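You operate a simulated robot arm through the tools that you are given. There is no shell and no other tool.

The job below is to be done with a simulated robot arm. You get a single attempt, and the scene is never put back.

## Task
Reset the test rig and turn the stand's motor fan end up.
Fine: gauge aside, knob back to START, display zeroed once; latch the stand again.
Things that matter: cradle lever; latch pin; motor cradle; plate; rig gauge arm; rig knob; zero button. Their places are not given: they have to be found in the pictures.

It is judged by the outcome, as a careful person would: the job done as asked, and still so three seconds after it is handed in. It fails if anything else is knocked over, pushed out of place, dropped, spilled or broken.

## Robot
A 7-joint arm with a two-finger parallel gripper, fixed in place. Base frame: the origin is at the foot of the arm, x ahead of it, y to its left, z up. Readings come in m, rad, newtons and seconds.
With the tool pointing down near the work surface it reaches from about 0.36 to 0.88 m from the base axis. Its first joint turns from -2.897 to 2.897 rad. Payload 3.43 kg.
The TCP is the grasp point between the finger pads, 0.034 m short of the fingertips. In the tool frame z runs along the fingers and y along their closing line. The gripper opens to 0.128 m. The fingers are 0.024 m wide and 0.012 m thick; the gripper's body (0.048 by 0.13 m) begins 0.096 m behind the TCP.
Orientation is that of the tool frame in the base frame, as a unit quaternion [x, y, z, w]. With the fingers straight down and closing along the base's y, the tool's x points along the base's -x, its y along +y and its z along -z.

## Interface
- The arm moves only by the tool send_rows. Its argument "plan" is a list that holds one entry, the list of rows, each a list of 6 numbers: the shift along the base's x, y, z in units of 50 mm (1.0 is 50 mm), then the turn, a rotation vector about the base's x, y, z in units of 4 degrees (1.0 is 4 degrees). In form: [[[x, y, z, ax, ay, az], ...]]. A call has 1 to 20 rows; each row shifts and turns the commanded pose from where the row before left it. "jaw" is the gripper command, from -1 (fully open) to 1 (shut), values between in proportion, set as the call begins (left out, the last holds). A call with a number of a shift or a turn outside -1 to 1 is refused whole. Each row takes 0.2 s and may step no farther than 0.05 m and 0.15 rad from the row before; otherwise, or with a gripper value out of range, the whole call is refused. Where a pose cannot be reached the arm comes as near as it can. A force on the tool above 40 N (or 10 N above the force at the start of the call, whichever is more), or a blocked arm, ends the call early, and 0.2 s more pass. The fingers move at their own pace (about 0.153 m/s each) and stop on an object; they squeeze with about 41 N. The grip force told is the motor's: it shows also when the fingers shut on nothing. Time passes only in rows, and 0.2 s behind the last, so rows that do not move let the fingers close. The reply holds the time, the measured pose of the TCP, the force on the tool along the base axes, the opening and the grip force, in the units named above and with some noise, with the torque about the TCP (base axes, N m) and any sound that the robot's microphone picked up, and new pictures: "views" is both (left out), scene, wrist or none.
- Cameras (640 x 400 px; columns grow to the right, rows downward): "scene" is fixed at [0.4, -0.6514, 1.6692]; the picture's right is [0.82, -0.58, 0.00], its down [-0.45, -0.64, -0.63] and it looks along [0.36, 0.51, -0.78] (base axes); focal length 296 px, centre (320, 200). "wrist" rides on the gripper at [0.076, -0.011, -0.16] in the tool frame; the picture's right is [0.15, 0.99, 0.00], its down [-0.88, 0.13, -0.46] and it looks along [-0.45, 0.07, 0.89] (tool axes); focal length 234 px, centre (320, 200).
- measure_at(camera, pixels): for up to 12 pixels [column, row] of the newest picture of that camera ("zoom" is the newest enlarged one), the place [x, y, z] in the base frame of the surface seen there, good to about 0.003 m. No time passes.
- enlarge(camera, box): a new picture of the part [left, top, right, bottom] of that camera's present view, enlarged. No time passes.
- finish_job(): hands the job in; it is judged then, once.

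Leave the gripper open and the arm clear of the work at the hand-in unless told otherwise.

The tools are called after ">>>" by a JSON object that holds its "method" and its "body". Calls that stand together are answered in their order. send_rows: Moves the arm, as the interface text tells. Its arguments: {"type":"object","properties":{"plan":{"type":"array"},"jaw":{"type":"number"},"views":{"type":"string","enum":["both","scene","wrist","none"]}},"required":["plan"]} The other tools are called the same way: measure_at (camera, pixels) gives the place of the surface under pixels of a picture; enlarge (camera, box) takes an enlarged picture of a part of a camera's view; finish_job () hands the job in.

At the start:

```text
time_s: 0.0
tcp_pos: [0.5274, -0.1824, 1.3543]
tool_rot: [-0.001, 1.0, 0.0, 0.0]
force: [0.2, 0.2, 0.7]
moment: [0.02, 0.0, -0.05]
width: 0.1279
gripper_force: 0.1
```

scene: 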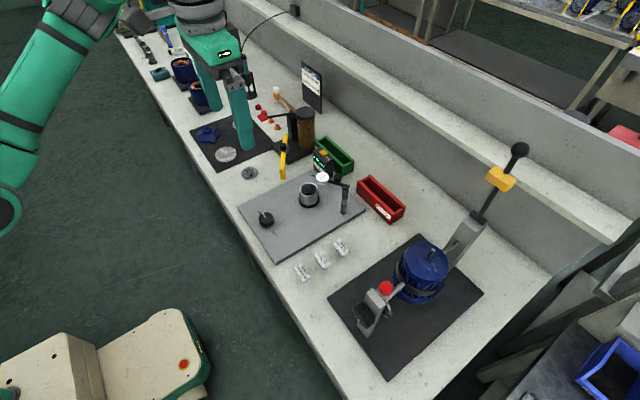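
wrist: 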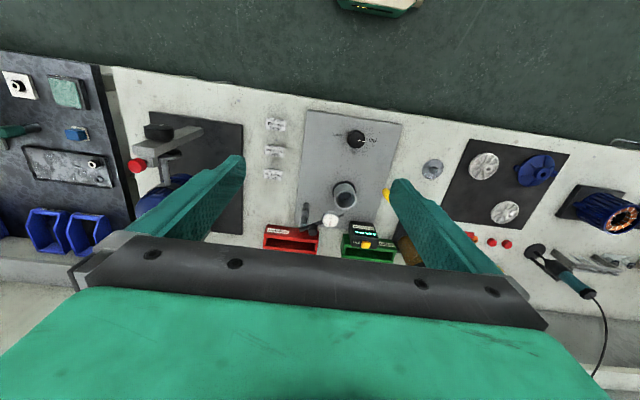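

I see the bench with a grey plate (rig: knob around (266,218), cylinder (308,193), gauge near (330,180)) and a dark mat with the blue motor stand at (420,270). I'll enlarge those areas first.

>>> {"method": "enlarge", "body": {"camera": "scene", "box": [320, 130, 540, 390]}}

>>> {"method": "enlarge", "body": {"camera": "scene", "box": [230, 130, 410, 270]}}

>>> {"method": "enlarge", "body": {"camera": "wrist", "box": [100, 80, 450, 280]}}

```text
1.54 times, centred on (430, 260) of scene
```

zoom: 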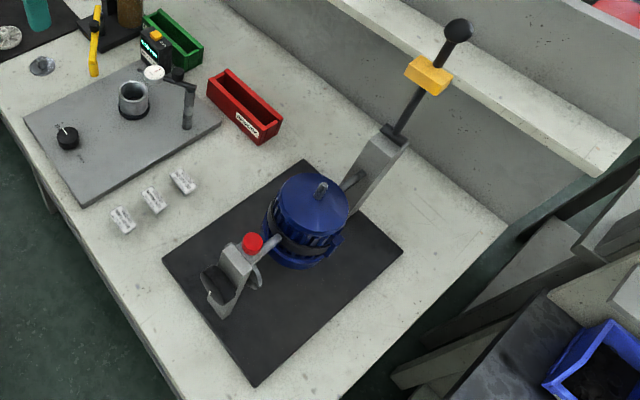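

```text
2.86 times, centred on (320, 200) of scene
```

zoom: 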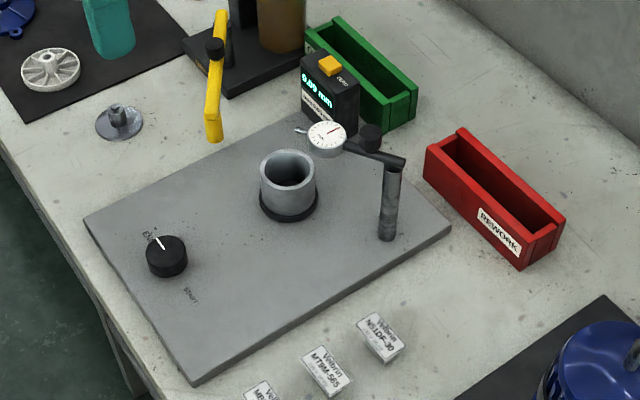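

```text
1.83 times, centred on (275, 180) of wrist
```

zoom: 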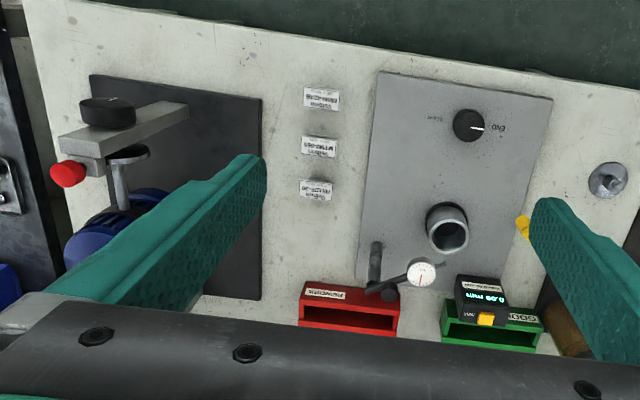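

Now closer at the stand and rig details.

>>> {"method": "enlarge", "body": {"camera": "scene", "box": [340, 230, 480, 350]}}

>>> {"method": "measure_at", "body": {"camera": "scene", "pixels": [[386, 288], [364, 312], [421, 257], [432, 252], [460, 240], [500, 178], [518, 150], [375, 325], [420, 295], [350, 350], [330, 298], [483, 293]]}}

>>> {"method": "measure_at", "body": {"camera": "scene", "pixels": [[266, 215], [272, 225], [308, 185], [322, 178], [343, 186], [342, 211], [323, 153], [317, 160], [300, 230], [334, 180], [239, 207], [367, 210]]}}

```text
3.33 times, centred on (410, 290) of scene
```

zoom: 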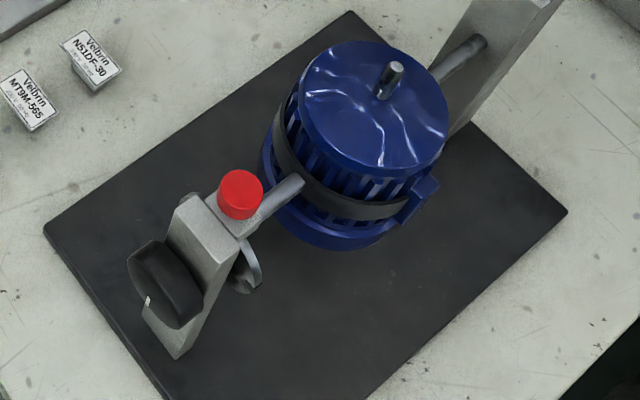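

```text
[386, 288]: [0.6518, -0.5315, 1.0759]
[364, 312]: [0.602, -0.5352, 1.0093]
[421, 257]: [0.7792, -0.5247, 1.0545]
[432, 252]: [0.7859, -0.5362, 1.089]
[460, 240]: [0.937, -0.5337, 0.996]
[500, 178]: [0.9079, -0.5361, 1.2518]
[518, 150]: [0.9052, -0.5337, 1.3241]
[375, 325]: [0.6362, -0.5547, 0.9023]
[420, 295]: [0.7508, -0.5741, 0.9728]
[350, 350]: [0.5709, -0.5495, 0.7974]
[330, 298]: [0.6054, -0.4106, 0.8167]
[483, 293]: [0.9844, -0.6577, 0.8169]
```

```text
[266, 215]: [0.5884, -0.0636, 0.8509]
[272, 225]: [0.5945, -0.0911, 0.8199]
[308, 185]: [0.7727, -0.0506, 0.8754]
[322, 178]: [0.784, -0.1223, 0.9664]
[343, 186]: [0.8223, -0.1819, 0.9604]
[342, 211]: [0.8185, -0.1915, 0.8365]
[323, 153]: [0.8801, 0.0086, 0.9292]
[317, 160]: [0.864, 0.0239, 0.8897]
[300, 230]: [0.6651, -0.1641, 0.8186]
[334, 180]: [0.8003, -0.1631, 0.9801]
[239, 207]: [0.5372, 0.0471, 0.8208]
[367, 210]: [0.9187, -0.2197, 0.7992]
```

The stand: red knob at (386,288) on the front pillar, black piece at (364,312), shaft end of the motor up at (432,252), tall lever with ball at (518,150). The rig: knob points to END, display reads 0.09, yellow button on its top. I'll move the arm down over the rig for a closer wrist view.

>>> {"method": "send_rows", "body": {"plan": [[[0.2, 0.3, -0.85, 0, 0, 0], [0.2, 0.3, -0.85, 0, 0, 0], [0.2, 0.3, -0.85, 0, 0, 0], [0.2, 0.3, -0.85, 0, 0, 0], [0.2, 0.2, -0.85, 0, 0, 0], [0.2, 0.2, -0.8, 0, 0, 0], [0, 0, 0, 0, 0, 0]]]}}

```text
time_s: 1.6
tcp_pos: [0.5845, -0.1043, 1.1005]
tool_rot: [0.0, 1.0, 0.0, -0.001]
force: [0.8, -0.2, -0.3]
moment: [-0.02, -0.01, 0.0]
width: 0.1282
gripper_force: 0.1
```

scene: 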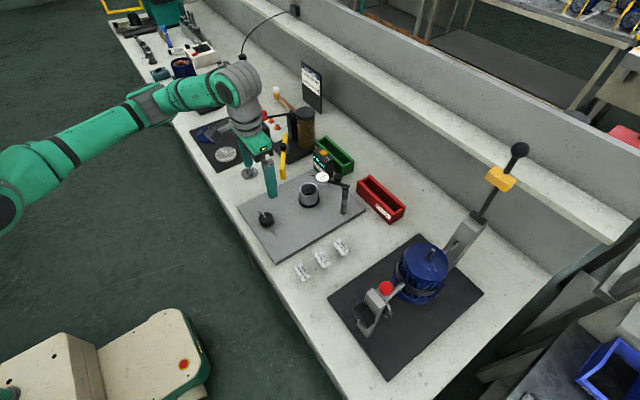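
wrist: 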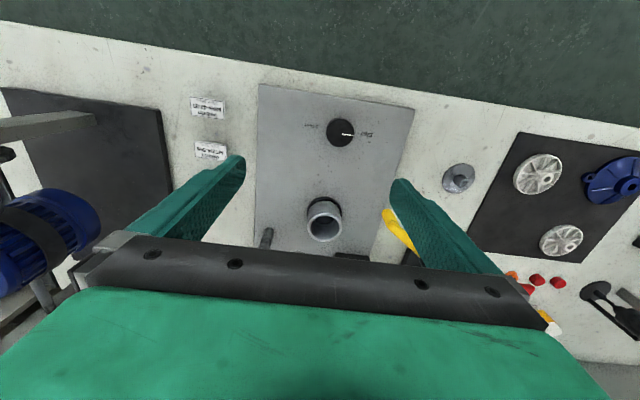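

The gauge hides behind the hand. I'll now move toward the stand and tilt the tool 45° forward to view its front.

>>> {"method": "send_rows", "body": {"plan": [[[-0.26, -0.8, 0, 0, -0.94, 0], [-0.26, -0.8, 0, 0, -0.94, 0], [-0.26, -0.8, 0, 0, -0.94, 0], [-0.26, -0.8, 0, 0, -0.94, 0], [-0.26, -0.8, 0, 0, -0.94, 0], [-0.26, -0.8, 0, 0, -0.94, 0], [-0.26, -0.8, 0, 0, -0.94, 0], [-0.26, -0.8, 0, 0, -0.94, 0], [0, -0.2, 0, 0, -0.94, 0], [0, -0.2, 0, 0, -0.94, 0], [0, 0, 0, 0, -0.94, 0], [0, 0, 0, 0, -0.94, 0], [0, 0, 0, 0, 0, 0]]]}}

```text
time_s: 4.4
tcp_pos: [0.4832, -0.4427, 1.101]
tool_rot: [-0.001, 0.923, 0.0, 0.384]
force: [0.2, -0.4, 0.2]
moment: [0.01, -0.01, -0.04]
width: 0.128
gripper_force: 0.1
```

scene: 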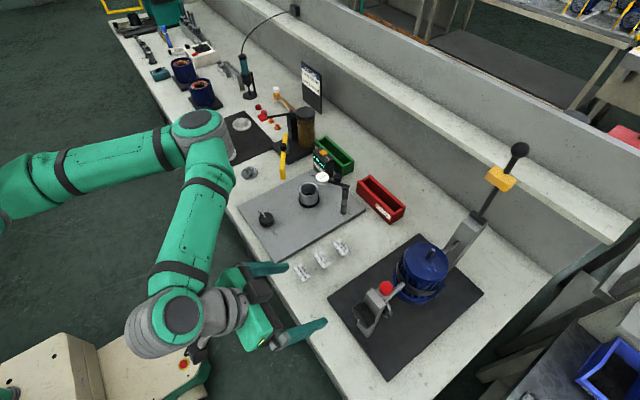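
wrist: 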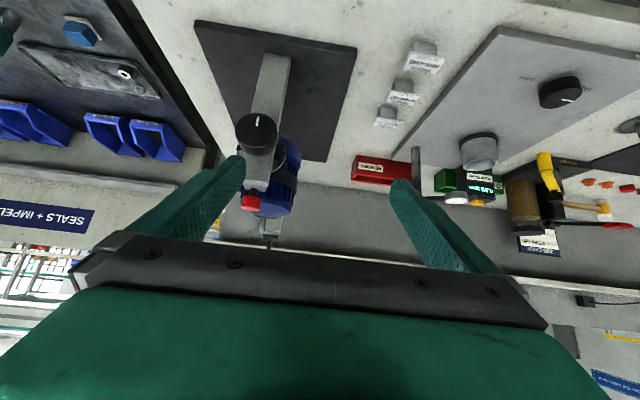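

>>> {"method": "enlarge", "body": {"camera": "wrist", "box": [190, 20, 350, 260]}}

>>> {"method": "enlarge", "body": {"camera": "wrist", "box": [340, 30, 640, 230]}}

```text
1.67 times, centred on (270, 140) of wrist
```

zoom: 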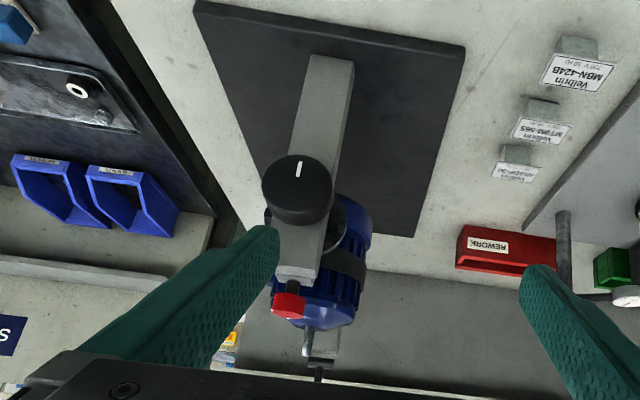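

```text
2.00 times, centred on (490, 130) of wrist
```

zoom: 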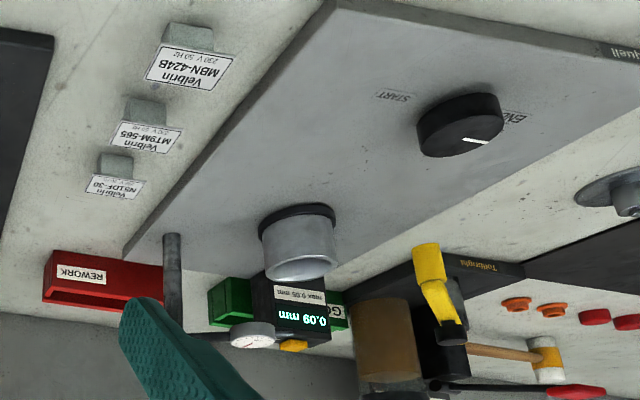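

>>> {"method": "enlarge", "body": {"camera": "scene", "box": [440, 130, 540, 280]}}

>>> {"method": "measure_at", "body": {"camera": "scene", "pixels": [[474, 222], [480, 213], [488, 205], [495, 190], [508, 168], [450, 262], [445, 250], [468, 228], [462, 222], [480, 226], [515, 160], [497, 172]]}}

```text
2.67 times, centred on (490, 205) of scene
```

zoom: 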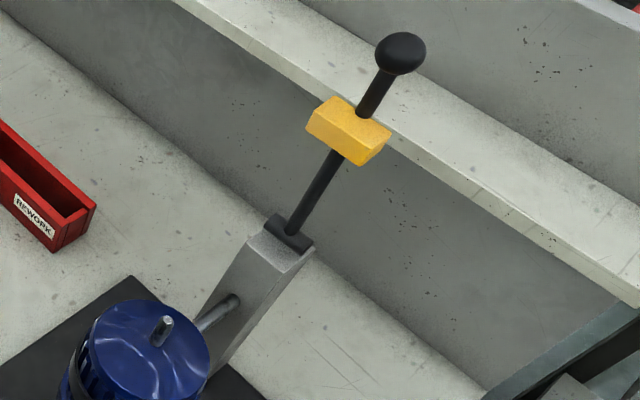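

```text
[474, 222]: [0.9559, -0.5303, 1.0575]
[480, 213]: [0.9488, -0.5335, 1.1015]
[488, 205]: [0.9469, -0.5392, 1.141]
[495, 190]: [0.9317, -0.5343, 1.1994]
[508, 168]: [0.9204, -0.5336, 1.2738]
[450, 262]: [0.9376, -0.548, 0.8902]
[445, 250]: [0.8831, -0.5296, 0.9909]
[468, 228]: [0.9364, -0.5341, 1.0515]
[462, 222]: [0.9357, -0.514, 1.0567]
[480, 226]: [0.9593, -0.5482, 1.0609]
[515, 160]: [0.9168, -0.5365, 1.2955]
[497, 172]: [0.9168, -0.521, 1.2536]
```

The tall lever hinges at the top of the rear pillar, leaning toward the motor. Now I measure the front pillar parts in the wrist picture.

>>> {"method": "measure_at", "body": {"camera": "wrist", "pixels": [[258, 122], [240, 135], [277, 135], [258, 150], [250, 203], [258, 165], [250, 190], [268, 230], [290, 190], [268, 75], [280, 145], [268, 243]]}}

>>> {"method": "enlarge", "body": {"camera": "wrist", "box": [220, 90, 320, 260]}}

```text
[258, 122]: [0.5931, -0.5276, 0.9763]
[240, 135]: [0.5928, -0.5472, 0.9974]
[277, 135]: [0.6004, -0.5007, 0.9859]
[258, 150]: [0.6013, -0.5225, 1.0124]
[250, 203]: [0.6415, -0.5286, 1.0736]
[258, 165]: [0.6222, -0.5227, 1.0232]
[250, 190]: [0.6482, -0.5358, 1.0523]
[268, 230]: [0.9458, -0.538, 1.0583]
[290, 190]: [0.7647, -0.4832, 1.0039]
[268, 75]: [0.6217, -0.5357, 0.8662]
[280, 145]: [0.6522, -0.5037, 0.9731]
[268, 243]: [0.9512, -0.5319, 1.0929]
```

```text
2.35 times, centred on (270, 175) of wrist
```

zoom: 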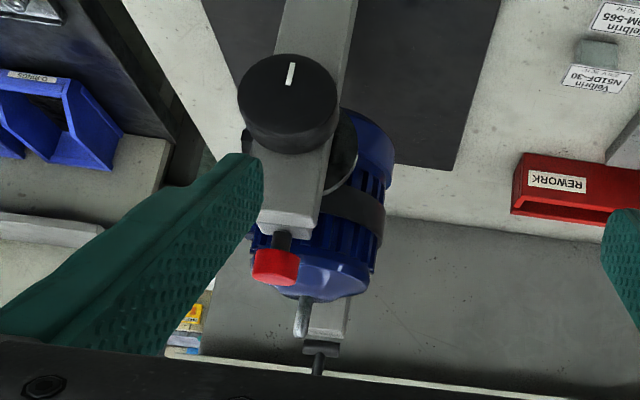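

The front has a black handwheel with a white mark (pointing down) at about (0.593,-0.527,0.99), an index disc behind the pillar and the red pin above. I'll lower and yaw the camera to look at the motor's underside and the rest from the side.

>>> {"method": "send_rows", "body": {"plan": [[[0, 0.4, -0.5, 0, -0.9, 0], [0, 0.4, -0.5, 0, -0.9, 0], [0, 0.4, -0.5, 0, -0.9, 0], [0, 0.4, -0.5, 0, -0.9, 0], [0, 0.4, -0.6, 0, -0.9, 0], [0.1, 0, 0, 0, 0, -1], [0.1, 0, 0, 0, 0, -1], [0.1, 0, 0, 0, 0, -1], [0.1, 0, 0, 0, 0, -1], [0.1, 0, 0, 0, 0, -1], [0, 0, 0, 0, 0, -1], [0, 0, 0, 0, 0, -1], [0, 0, 0, 0, 0, -1], [0, 0, 0, 0, 0, -1], [0, 0, 0, 0, 0, -1], [0, 0, 0, 0, 0, 0]]]}}

```text
time_s: 7.8
tcp_pos: [0.5068, -0.3422, 0.9723]
tool_rot: [0.292, 0.8, -0.18, 0.492]
force: [-0.8, -1.3, 0.9]
moment: [0.0, 0.0, 0.01]
width: 0.1281
gripper_force: 0.0
```

scene: 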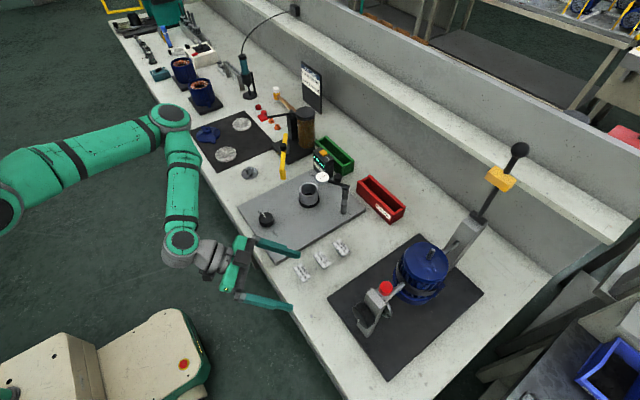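
wrist: 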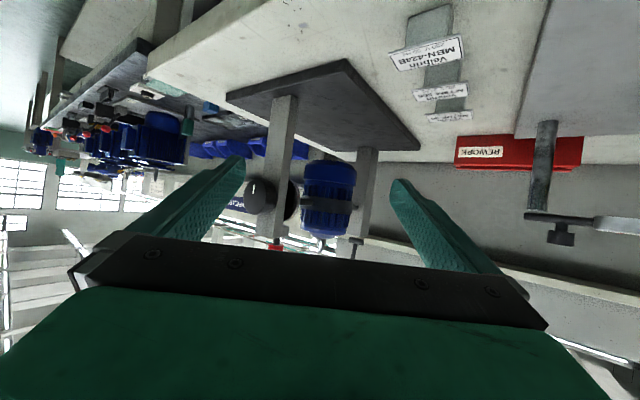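

>>> {"method": "enlarge", "body": {"camera": "wrist", "box": [220, 120, 400, 260]}}

>>> {"method": "enlarge", "body": {"camera": "wrist", "box": [500, 100, 640, 280]}}

>>> {"method": "measure_at", "body": {"camera": "wrist", "pixels": [[325, 165], [325, 195], [325, 220], [320, 232], [258, 195], [275, 246], [360, 190], [545, 150], [545, 213], [590, 222], [560, 238], [290, 200]]}}

```text
2.86 times, centred on (310, 190) of wrist
```

zoom: 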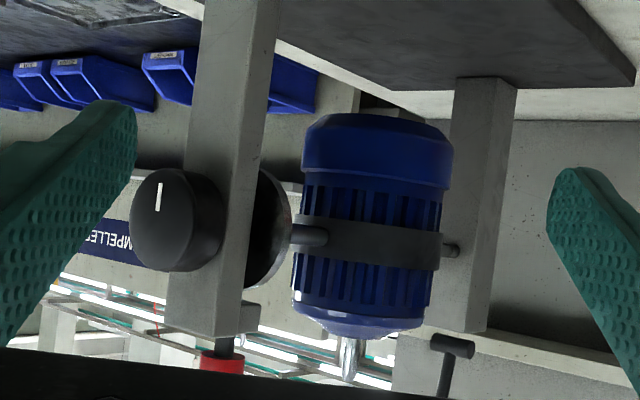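

```text
2.22 times, centred on (570, 190) of wrist
```

zoom: 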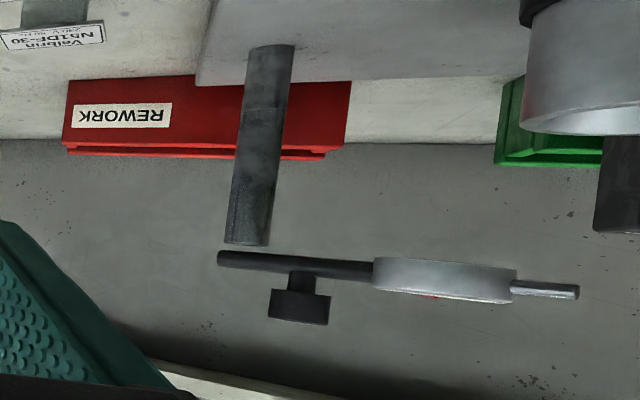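

```text
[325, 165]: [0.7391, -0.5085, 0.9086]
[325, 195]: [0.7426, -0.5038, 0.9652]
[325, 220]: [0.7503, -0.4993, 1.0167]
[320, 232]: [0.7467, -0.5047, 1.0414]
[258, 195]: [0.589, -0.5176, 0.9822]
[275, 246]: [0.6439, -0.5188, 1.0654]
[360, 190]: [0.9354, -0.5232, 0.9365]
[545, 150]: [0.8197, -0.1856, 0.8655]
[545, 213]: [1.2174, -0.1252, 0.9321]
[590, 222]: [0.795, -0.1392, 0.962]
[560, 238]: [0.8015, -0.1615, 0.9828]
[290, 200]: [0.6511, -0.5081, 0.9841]
```

The fan cowl (smooth blue cap) is at the bottom, shaft end up, so the motor must turn 180°. I'll do the rig first; measure the gauge, knob and display accurately in an enlarged scene picture.

>>> {"method": "enlarge", "body": {"camera": "scene", "box": [295, 140, 365, 220]}}

```text
5.00 times, centred on (330, 180) of scene
```

zoom: 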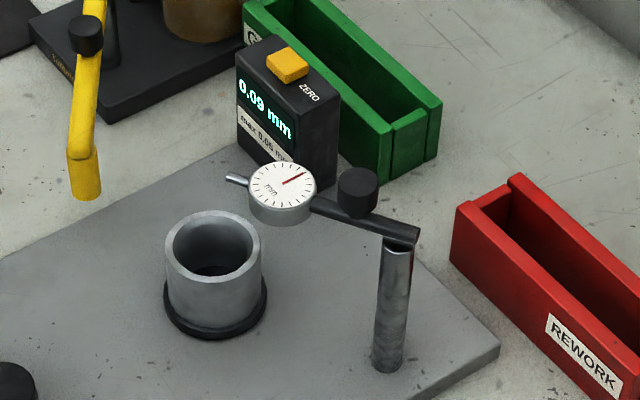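

>>> {"method": "measure_at", "body": {"camera": "zoom", "pixels": [[282, 180], [228, 177], [358, 178], [405, 235], [330, 210], [385, 365], [287, 60], [213, 225], [178, 250], [255, 250], [270, 78], [307, 70]]}}

>>> {"method": "measure_at", "body": {"camera": "zoom", "pixels": [[258, 195], [310, 185], [278, 165], [285, 215], [375, 185], [342, 178], [390, 250], [320, 140], [240, 60], [335, 100], [265, 40], [300, 180]]}}

```text
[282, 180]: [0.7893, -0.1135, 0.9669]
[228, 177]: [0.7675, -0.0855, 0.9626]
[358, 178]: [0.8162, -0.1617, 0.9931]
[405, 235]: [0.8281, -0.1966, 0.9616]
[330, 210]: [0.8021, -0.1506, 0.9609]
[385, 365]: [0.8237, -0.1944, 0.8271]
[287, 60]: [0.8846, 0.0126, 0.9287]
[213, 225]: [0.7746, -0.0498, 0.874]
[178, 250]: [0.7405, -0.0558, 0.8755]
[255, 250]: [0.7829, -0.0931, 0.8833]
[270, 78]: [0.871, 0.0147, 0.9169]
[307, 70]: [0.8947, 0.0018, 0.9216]
```

```text
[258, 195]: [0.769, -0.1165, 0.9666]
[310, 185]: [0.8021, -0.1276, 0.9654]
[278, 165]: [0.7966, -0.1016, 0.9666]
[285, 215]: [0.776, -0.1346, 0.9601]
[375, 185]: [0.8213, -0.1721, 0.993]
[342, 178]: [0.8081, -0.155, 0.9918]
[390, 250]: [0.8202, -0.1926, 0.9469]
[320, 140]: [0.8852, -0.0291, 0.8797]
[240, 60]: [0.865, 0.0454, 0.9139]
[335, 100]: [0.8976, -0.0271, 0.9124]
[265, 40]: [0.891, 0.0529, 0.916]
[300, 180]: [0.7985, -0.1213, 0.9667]
```

Gauge geometry: post (0.825,-0.194), dial (0.785,-0.117,0.967), tip (0.767,-0.085) over the cylinder. Button top at (0.884,0.012,0.929). I'll untilt the tool, close the fingers, and go above the +x side of the dial.

>>> {"method": "send_rows", "body": {"plan": [[[0, 0.1, 0.4, 0, 0, 1], [0, 0.1, 0.4, 0, 0, 1], [0, 0.1, 0.4, 0, 0, 1], [0, 0.1, 0.4, 0, 0, 1], [0, 0.1, 0.4, 0, 0, 1], [0, 0.1, 0.4, 0, 0, 1], [0, 0.1, 0.4, 0, 0, 1], [0, 0.1, 0.4, 0, 0, 1], [0, 0.1, 0.4, 0, 0, 1], [0, 0.1, 0.4, 0, 0, 1]]], "jaw": 1, "views": "none"}}

>>> {"method": "send_rows", "body": {"plan": [[[0.1, 0.25, 0, 0, 0.986, 0], [0.1, 0.25, 0, 0, 0.986, 0], [0.1, 0.25, 0, 0, 0.986, 0], [0.1, 0.25, 0, 0, 0.986, 0], [0.1, 0.25, 0, 0, 0.986, 0], [0.1, 0.25, 0, 0, 0.986, 0], [0.1, 0.25, 0, 0, 0.986, 0], [0.1, 0.25, 0, 0, 0.986, 0], [0.1, 0.25, 0, 0, 0.986, 0], [0.1, 0.25, 0, 0, 0.986, 0], [0.1, 0.25, 0, 0, 0.986, 0], [0.1, 0.25, 0, 0, 0.986, 0], [0.1, 0.25, 0, 0, 0.986, 0], [0.1, 0.25, 0, 0, 0.986, 0], [0.1, 0.25, 0, 0, 0.986, 0], [0.1, 0.25, 0, 0, 0.986, 0], [0, 0, 0, 0, 0, 0]]], "views": "both"}}

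```text
time_s: 10.0
tcp_pos: [0.5095, -0.2918, 1.1712]
tool_rot: [-0.001, 0.852, 0.001, 0.524]
force: [0.1, 0.4, -0.4]
moment: [-0.03, 0.01, 0.01]
width: 0.0001
gripper_force: 33.1
```

```text
time_s: 13.6
tcp_pos: [0.5873, -0.0929, 1.1719]
tool_rot: [-0.001, 1.0, 0.0, 0.001]
force: [-0.2, -0.4, 0.9]
moment: [-0.01, -0.01, -0.01]
width: 0.0
gripper_force: 32.9
```

scene: 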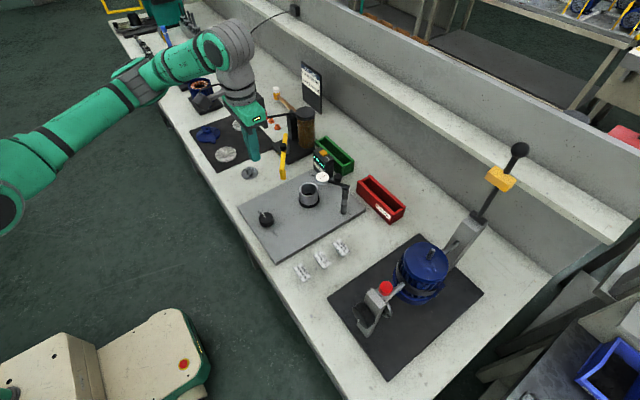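
wrist: 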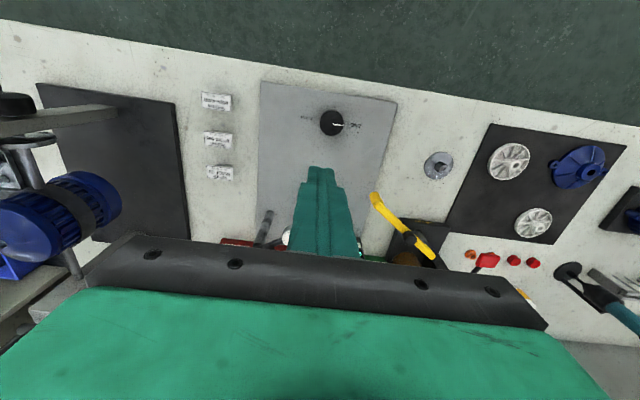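

Moving to (0.834,-0.088) above, then lowering to TCP z 0.963.

>>> {"method": "send_rows", "body": {"plan": [[[0.82, 0, -0.3, 0, 0, 0], [0.82, 0, -0.3, 0, 0, 0], [0.82, 0, -0.3, 0, 0, 0], [0.82, 0, -0.3, 0, 0, 0], [0.82, 0, -0.3, 0, 0, 0], [0.82, 0.1, -0.3, 0, 0, 0], [0, 0, 0, 0, 0, 0]]]}}

```text
time_s: 15.2
tcp_pos: [0.8346, -0.0894, 1.0808]
tool_rot: [0.0, 1.0, 0.001, 0.001]
force: [-0.7, -0.8, 0.4]
moment: [-0.01, 0.01, 0.0]
width: 0.0
gripper_force: 32.9
```

scene: 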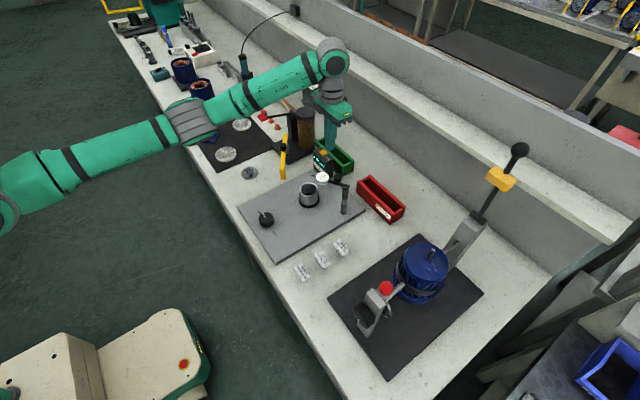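
wrist: 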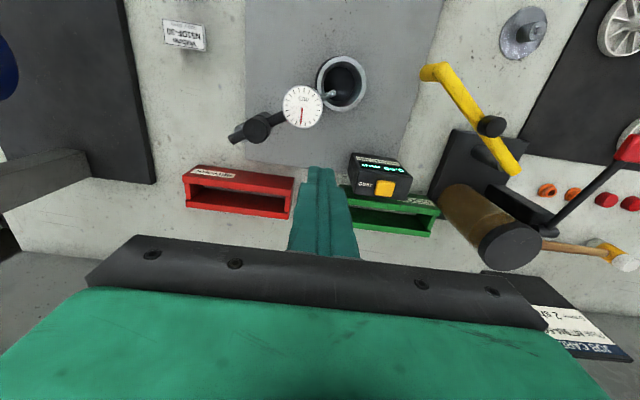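

Clear space beside the dial and display. Lower to z≈0.963.

>>> {"method": "send_rows", "body": {"plan": [[[0, 0, -0.8, 0, 0, 0], [0, 0, -0.8, 0, 0, 0], [0, 0, -0.75, 0, 0, 0], [0, 0, 0, 0, 0, 0]]]}}

```text
time_s: 16.2
tcp_pos: [0.8347, -0.0881, 0.9635]
tool_rot: [0.0, 1.0, 0.0, 0.001]
force: [0.6, 1.0, 0.9]
moment: [-0.03, 0.04, -0.02]
width: 0.0
gripper_force: 33.4
```

scene: 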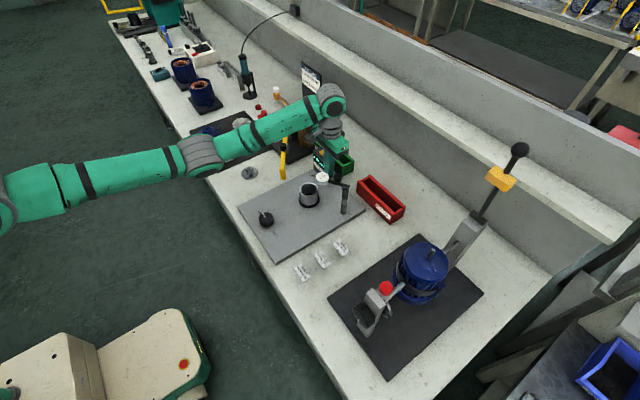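
wrist: 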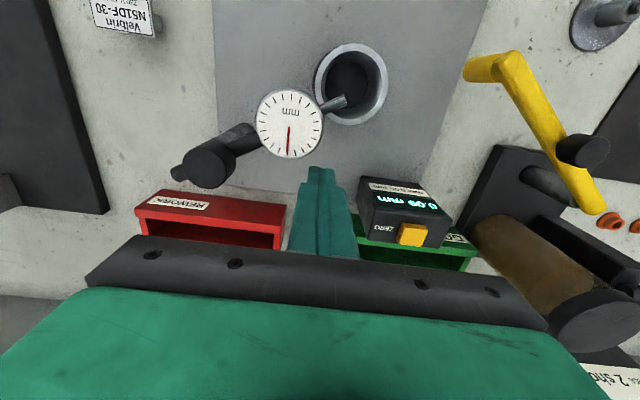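

Now push the dial in an arc toward -x (first part), watching force.

>>> {"method": "send_rows", "body": {"plan": [[[-0.17, -0.12, 0, 0, 0, 0], [-0.17, -0.12, 0, 0, 0, 0], [-0.2, -0.05, 0, 0, 0, 0], [-0.2, -0.05, 0, 0, 0, 0], [-0.17, -0.04, 0, 0, 0, 0], [0, 0, 0, 0, 0, 0]]]}}

```text
time_s: 17.6
tcp_pos: [0.7884, -0.107, 0.9635]
tool_rot: [-0.001, 1.0, 0.0, 0.001]
force: [0.8, 1.3, -0.9]
moment: [0.0, -0.01, 0.01]
width: 0.0001
gripper_force: 33.2
```

scene: 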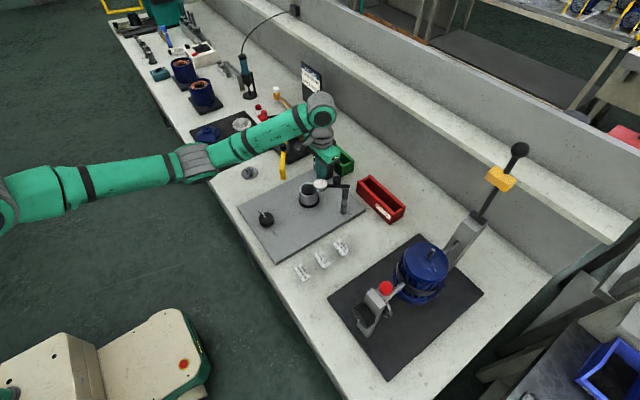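
wrist: 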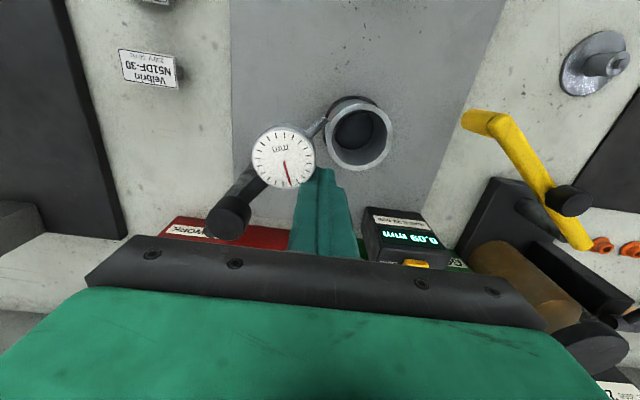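

The gauge swings freely (low force). Continue the arc.

>>> {"method": "send_rows", "body": {"plan": [[[-0.21, -0.12, 0, 0, 0, 0], [-0.21, -0.12, 0, 0, 0, 0], [-0.22, -0.24, 0, 0, 0, 0], [-0.22, -0.24, 0, 0, 0, 0], [-0.13, -0.3, 0, 0, 0, 0], [-0.12, -0.3, 0, 0, 0, 0], [-0.03, -0.3, 0, 0, 0, 0], [0, 0, 0, 0, 0, 0]]]}}

```text
time_s: 18.9
tcp_pos: [0.7408, -0.151, 0.964]
tool_rot: [-0.011, 1.0, 0.005, 0.003]
force: [6.2, 9.3, -2.2]
moment: [0.03, 0.04, 0.09]
width: 0.0
gripper_force: 32.9
stopped in row 6: the force on the tool passed its limit at 55 N (the readings are from after the stop); the commanded pose is now the measured one
```

scene: 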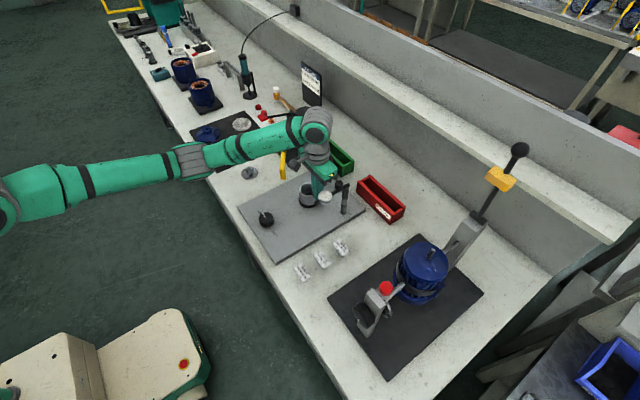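
wrist: 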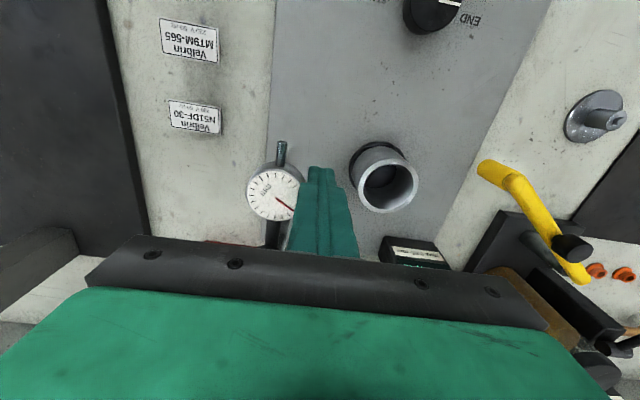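

It came to a stop (arm now points along -x, clear of the cylinder). I back off in +y and rise, then look.

>>> {"method": "send_rows", "body": {"plan": [[[0.1, 0.3, 0, 0, 0, 0], [0, 0.3, 0, 0, 0, 0], [0, 0, 0.9, 0, 0, 0], [0, 0, 0.9, 0, 0, 0], [-0.8, 0.2, 0.7, 0, 0, 0], [-0.9, 0.2, 0, 0, 0, 0], [-0.9, 0.2, 0, 0, 0, 0], [0, 0, 0, 0, 0, 0]]], "jaw": -0.2}}

>>> {"method": "enlarge", "body": {"camera": "scene", "box": [230, 130, 410, 270]}}

```text
refused: row 5 steps farther than a row can; nothing moved
```

```text
2.86 times, centred on (320, 200) of scene
```

zoom: 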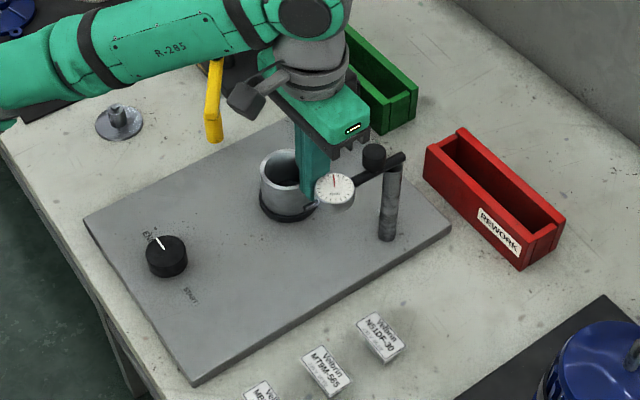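

A row was too long; resend with smaller steps, fingers stay shut until clear.

>>> {"method": "send_rows", "body": {"plan": [[[0.1, 0.3, 0, 0, 0, 0], [0, 0.3, 0, 0, 0, 0], [0, 0, 0.9, 0, 0, 0], [0, 0, 0.9, 0, 0, 0], [-0.7, 0.2, 0.4, 0, 0, 0], [-0.9, 0.2, 0, 0, 0, 0], [-0.9, 0.2, 0, 0, 0, 0], [0, 0, 0, 0, 0, 0]]]}}

>>> {"method": "enlarge", "body": {"camera": "scene", "box": [230, 130, 410, 270]}}

>>> {"method": "enlarge", "body": {"camera": "wrist", "box": [220, 60, 480, 220]}}

```text
time_s: 20.7
tcp_pos: [0.6203, -0.0923, 1.0734]
tool_rot: [-0.009, 1.0, 0.004, 0.002]
force: [-0.3, 0.0, -0.3]
moment: [0.0, -0.02, 0.0]
width: 0.0
gripper_force: 32.7
```

scene: 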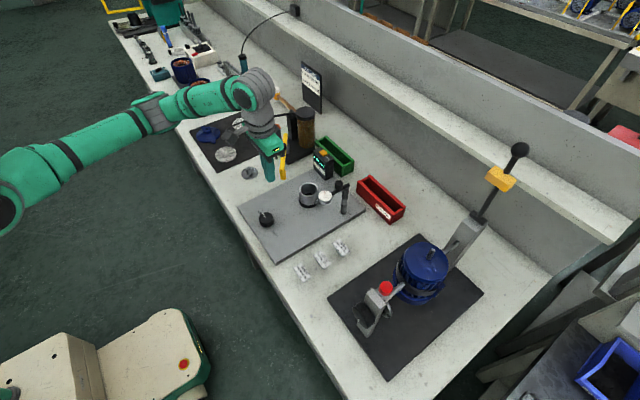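
wrist: 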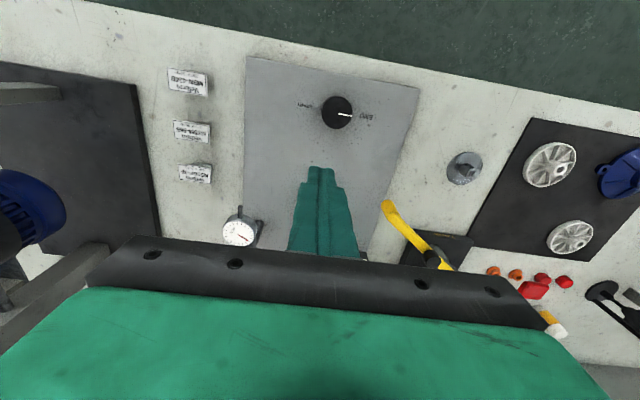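

```text
2.86 times, centred on (320, 200) of scene
```

zoom: 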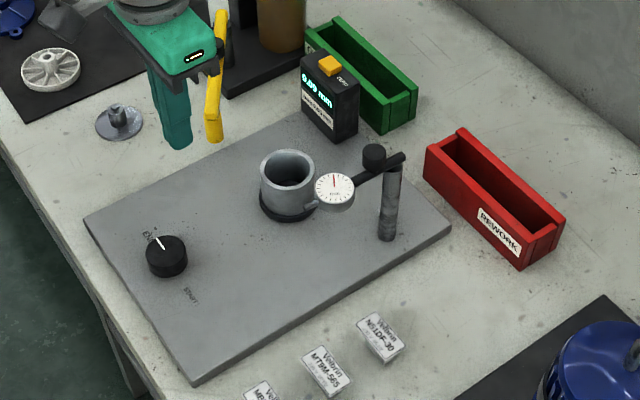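

```text
2.46 times, centred on (350, 140) of wrist
```

zoom: 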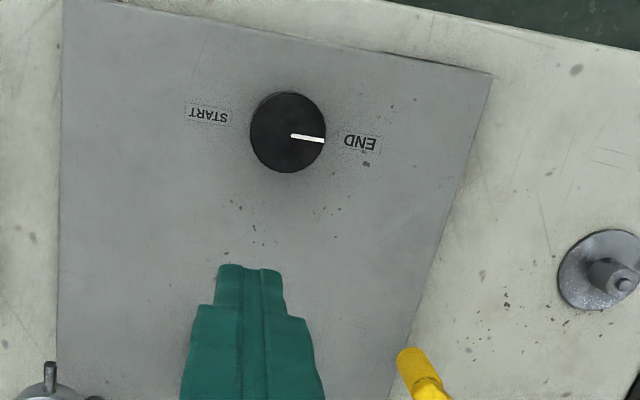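

Gauge is aside. Now measure the knob, pointer and labels.

>>> {"method": "measure_at", "body": {"camera": "zoom", "pixels": [[288, 132], [310, 138], [252, 132], [325, 132], [288, 95], [288, 170], [210, 113], [360, 142]]}}

>>> {"method": "measure_at", "body": {"camera": "scene", "pixels": [[325, 195], [318, 202], [322, 155], [266, 213], [260, 213], [272, 213]]}}

```text
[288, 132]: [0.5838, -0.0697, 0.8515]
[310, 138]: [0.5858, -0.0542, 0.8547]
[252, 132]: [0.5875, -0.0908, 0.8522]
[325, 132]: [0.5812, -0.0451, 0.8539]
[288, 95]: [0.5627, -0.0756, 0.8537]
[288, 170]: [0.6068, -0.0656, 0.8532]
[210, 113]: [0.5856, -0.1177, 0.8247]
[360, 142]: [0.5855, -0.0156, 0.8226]
```

```text
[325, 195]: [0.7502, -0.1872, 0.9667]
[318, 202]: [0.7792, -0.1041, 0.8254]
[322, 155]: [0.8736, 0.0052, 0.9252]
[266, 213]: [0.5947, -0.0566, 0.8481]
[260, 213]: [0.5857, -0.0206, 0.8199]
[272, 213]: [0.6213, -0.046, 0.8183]
```

Knob centre (0.585,-0.068), top z 0.853, pointer at +y (END); START is opposite. I'll open partly and go down around the knob.

>>> {"method": "send_rows", "body": {"plan": [[[-0.35, 0.25, 0, 0, 0, 0], [-0.35, 0.24, 0, 0, 0, 0], [0, 0, -0.85, 0, 0, 0], [0, 0, -0.85, 0, 0, 0], [0, 0, -0.85, 0, 0, 0], [0, 0, -0.6, 0, 0, 0], [0, 0, 0, 0, 0, 0]]], "jaw": -0.1}}

```text
time_s: 22.3
tcp_pos: [0.5836, -0.0687, 0.9138]
tool_rot: [-0.009, 1.0, 0.005, 0.002]
force: [-0.4, -0.6, 0.1]
moment: [-0.03, 0.02, 0.0]
width: 0.0704
gripper_force: 0.0
```

scene: 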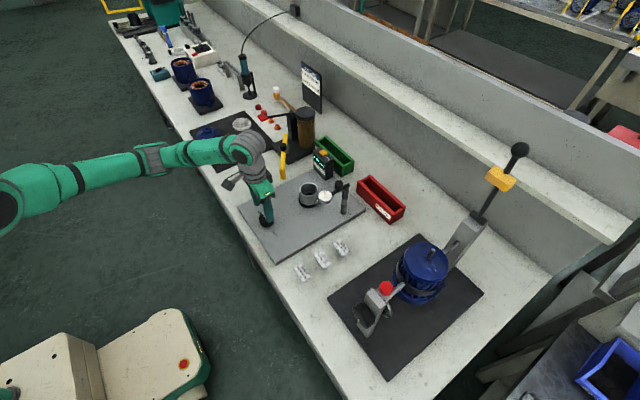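
wrist: 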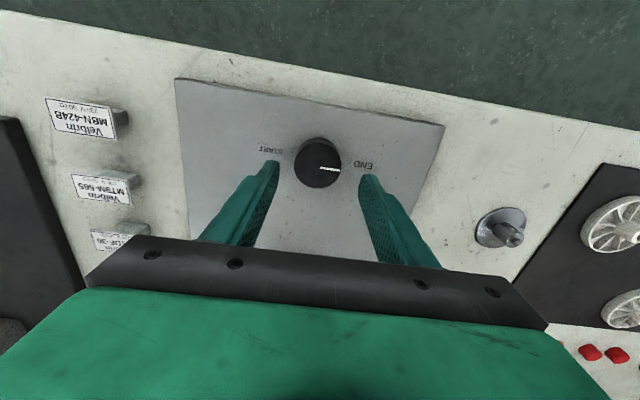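

Aligned on the knob. Descend 51 mm, then close.

>>> {"method": "send_rows", "body": {"plan": [[[0.01, 0, -0.52, 0, 0, 0], [0, 0, -0.5, 0, 0, 0], [0, 0, 0, 0, 0, 0]]], "views": "none"}}

>>> {"method": "send_rows", "body": {"plan": [[[0, 0, 0, 0, 0, 0], [0, 0, 0, 0, 0, 0], [0, 0, 0, 0, 0, 0]]], "jaw": 1}}

```text
time_s: 23.1
tcp_pos: [0.5861, -0.0699, 0.8634]
tool_rot: [-0.01, 1.0, 0.004, 0.002]
force: [0.4, -0.5, -0.6]
moment: [0.02, 0.0, 0.03]
width: 0.0702
gripper_force: 0.1
```

```text
time_s: 23.9
tcp_pos: [0.5855, -0.0709, 0.8652]
tool_rot: [-0.009, 1.0, 0.004, 0.003]
force: [0.5, 0.3, -3.6]
moment: [-0.94, -0.32, 0.03]
width: 0.0479
gripper_force: 44.9
```

scene: 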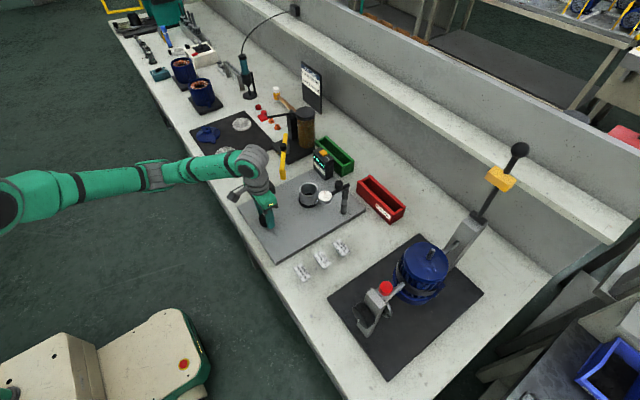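
wrist: 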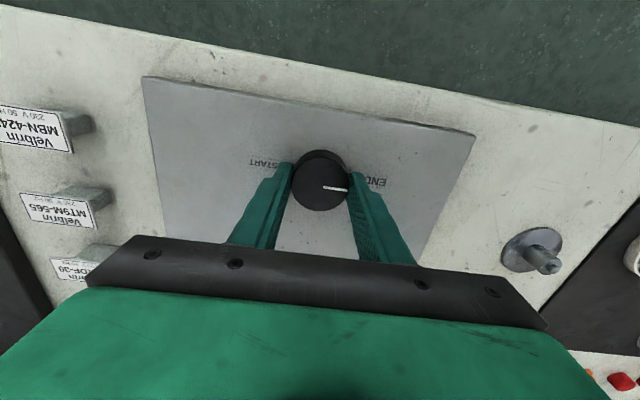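

Gripped (48 mm). Try a small counter-clockwise turn (+z) of 12° and read the torque.

>>> {"method": "send_rows", "body": {"plan": [[[0, 0, 0, 0, 0, 1], [0, 0, 0, 0, 0, 1], [0, 0, 0, 0, 0, 1]]]}}

```text
time_s: 24.7
tcp_pos: [0.586, -0.0692, 0.864]
tool_rot: [-0.114, 0.993, 0.004, 0.001]
force: [1.1, -6.8, -25.2]
moment: [-0.64, -0.87, -0.04]
width: 0.0475
gripper_force: 45.5
```

scene: 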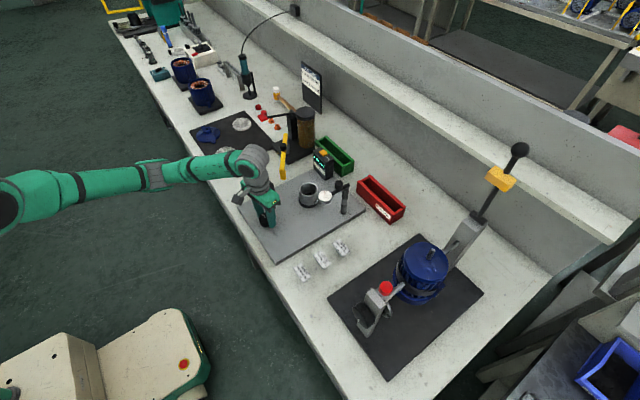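
wrist: 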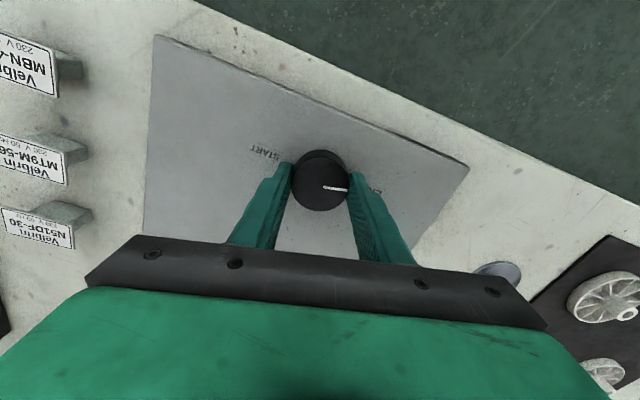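

The knob follows with no z-torque. Continue counter-clockwise.

>>> {"method": "send_rows", "body": {"plan": [[[0, 0, 0, 0, 0, 1], [0, 0, 0, 0, 0, 1], [0, 0, 0, 0, 0, 1], [0, 0, 0, 0, 0, 1], [0, 0, 0, 0, 0, 1], [0, 0, 0, 0, 0, 1], [0, 0, 0, 0, 0, 1], [0, 0, 0, 0, 0, 1]]], "views": "wrist"}}

```text
time_s: 25.4
tcp_pos: [0.5863, -0.0703, 0.8632]
tool_rot: [-0.187, 0.982, 0.005, 0.0]
force: [4.8, -0.3, -6.6]
moment: [-0.74, -0.44, 0.0]
width: 0.0477
gripper_force: 44.7
stopped in row 3: the force on the tool passed its limit at 41 N (the readings are from after the stop); the commanded pose is now the measured one
```

wrist: 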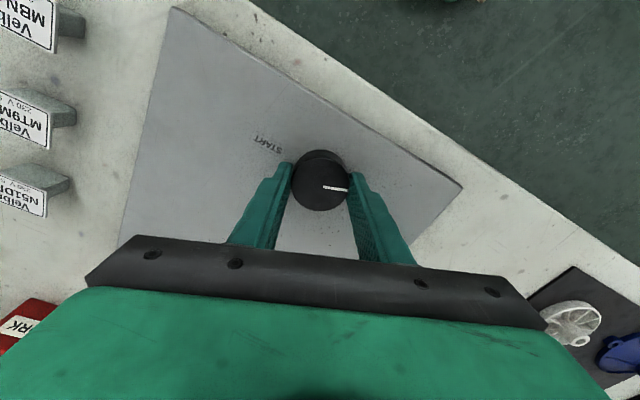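

The turn works, only a sideways bind tripped the limit (now relieved: z-torque 0). Continue in short batches.

>>> {"method": "send_rows", "body": {"plan": [[[0, 0, 0, 0, 0, 0.7], [0, 0, 0, 0, 0, 0.7], [0, 0, 0, 0, 0, 0.7], [0, 0, 0, 0, 0, 0.7]]], "views": "none"}}

>>> {"method": "send_rows", "body": {"plan": [[[0, 0, 0, 0, 0, 0.7], [0, 0, 0, 0, 0, 0.7], [0, 0, 0, 0, 0, 0.7], [0, 0, 0, 0, 0, 0.7]]], "views": "wrist"}}

```text
time_s: 26.4
tcp_pos: [0.586, -0.0697, 0.8637]
tool_rot: [-0.282, 0.959, 0.006, -0.001]
force: [3.3, 6.0, -21.6]
moment: [-0.57, -1.19, -0.03]
width: 0.048
gripper_force: 45.0
```

```text
time_s: 27.4
tcp_pos: [0.5873, -0.0697, 0.8643]
tool_rot: [-0.375, 0.927, 0.005, -0.001]
force: [-2.3, 7.3, -21.5]
moment: [-0.52, -0.7, -0.02]
width: 0.0477
gripper_force: 45.2
```

wrist: 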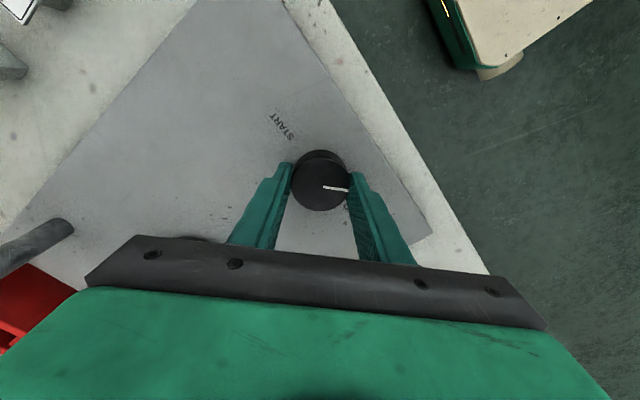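

>>> {"method": "send_rows", "body": {"plan": [[[0, 0, 0, 0, 0, 0.7], [0, 0, 0, 0, 0, 0.7], [0, 0, 0, 0, 0, 0.7], [0, 0, 0, 0, 0, 0.7], [0, 0, 0, 0, 0, 0.7], [0, 0, 0, 0, 0, 0.7], [0, 0, 0, 0, 0, 0.7], [0, 0, 0, 0, 0, 0.7]]], "views": "none"}}

>>> {"method": "send_rows", "body": {"plan": [[[0, 0, 0, 0, 0, 0.7], [0, 0, 0, 0, 0, 0.7], [0, 0, 0, 0, 0, 0.7], [0, 0, 0, 0, 0, 0.7], [0, 0, 0, 0, 0, 0.7], [0, 0, 0, 0, 0, 0.7], [0, 0, 0, 0, 0, 0.7], [0, 0, 0, 0, 0, 0.7]]], "views": "both"}}

```text
time_s: 29.2
tcp_pos: [0.5845, -0.0698, 0.8647]
tool_rot: [-0.548, 0.837, 0.005, -0.002]
force: [-0.1, 10.7, -24.3]
moment: [-0.2, -0.91, -0.04]
width: 0.0475
gripper_force: 44.9
```

```text
time_s: 31.0
tcp_pos: [0.5855, -0.0688, 0.865]
tool_rot: [-0.7, 0.714, 0.005, -0.003]
force: [-19.4, 22.3, -21.3]
moment: [0.07, -0.64, -0.05]
width: 0.0474
gripper_force: 45.3
```

scene: 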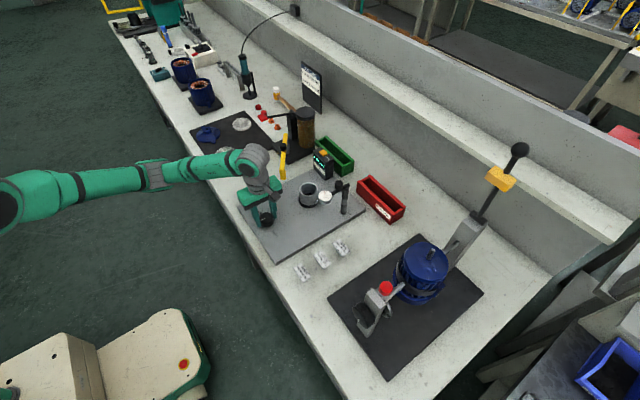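
wrist: 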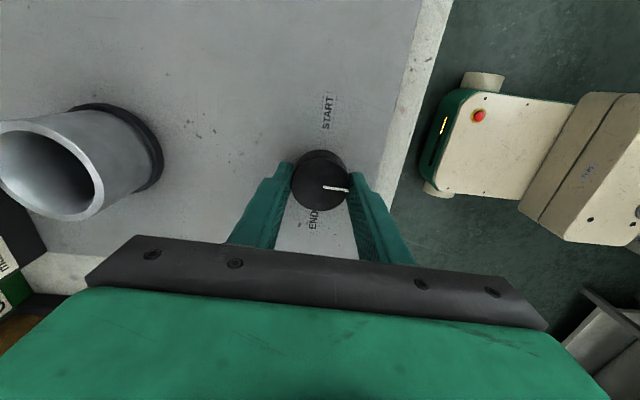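

Half way (pointer now at -x). Release and re-grip to relieve side force, then continue.

>>> {"method": "send_rows", "body": {"plan": [[[0, 0, 0, 0, 0, 0], [0, 0, 0, 0, 0, 0]]], "jaw": -0.1, "views": "none"}}

>>> {"method": "send_rows", "body": {"plan": [[[0, 0, 0, 0, 0, 0], [0, 0, 0, 0, 0, 0], [0, 0, 0, 0, 0, 0]]], "jaw": 1, "views": "none"}}

>>> {"method": "send_rows", "body": {"plan": [[[0, 0, 0, 0, 0, 0.7], [0, 0, 0, 0, 0, 0.7], [0, 0, 0, 0, 0, 0.7], [0, 0, 0, 0, 0, 0.7], [0, 0, 0, 0, 0, 0.7], [0, 0, 0, 0, 0, 0.7]]], "views": "wrist"}}

```text
time_s: 31.6
tcp_pos: [0.5859, -0.071, 0.8648]
tool_rot: [-0.7, 0.715, 0.004, -0.002]
force: [-0.3, -0.4, -0.3]
moment: [0.01, 0.0, -0.02]
width: 0.0704
gripper_force: 0.0
```

```text
time_s: 32.4
tcp_pos: [0.5854, -0.0711, 0.8653]
tool_rot: [-0.699, 0.715, 0.004, -0.003]
force: [-13.8, -1.0, 4.8]
moment: [0.0, -0.4, 0.03]
width: 0.0475
gripper_force: 44.7
```

```text
time_s: 33.8
tcp_pos: [0.5853, -0.0714, 0.8639]
tool_rot: [0.797, -0.604, -0.003, 0.004]
force: [-18.0, -1.0, 0.0]
moment: [-0.17, -0.46, 0.0]
width: 0.0479
gripper_force: 45.3
```

wrist: 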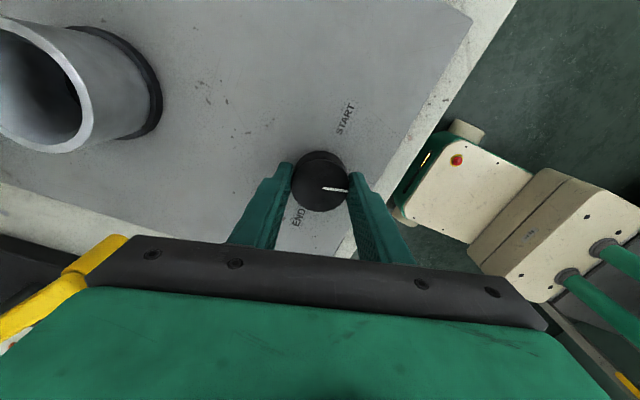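

Turning continues. The yellow lever appears near in the wrist view at (80,260); I check its place.

>>> {"method": "measure_at", "body": {"camera": "wrist", "pixels": [[100, 250], [40, 300], [10, 325], [80, 265]]}}

>>> {"method": "measure_at", "body": {"camera": "scene", "pixels": [[283, 140], [283, 155], [282, 175]]}}

```text
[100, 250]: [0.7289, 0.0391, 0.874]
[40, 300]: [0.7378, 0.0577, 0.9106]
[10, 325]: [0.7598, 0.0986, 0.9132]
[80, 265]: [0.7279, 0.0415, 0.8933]
```

```text
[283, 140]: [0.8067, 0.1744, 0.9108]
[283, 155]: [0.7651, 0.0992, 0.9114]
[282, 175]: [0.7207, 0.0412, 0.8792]
```

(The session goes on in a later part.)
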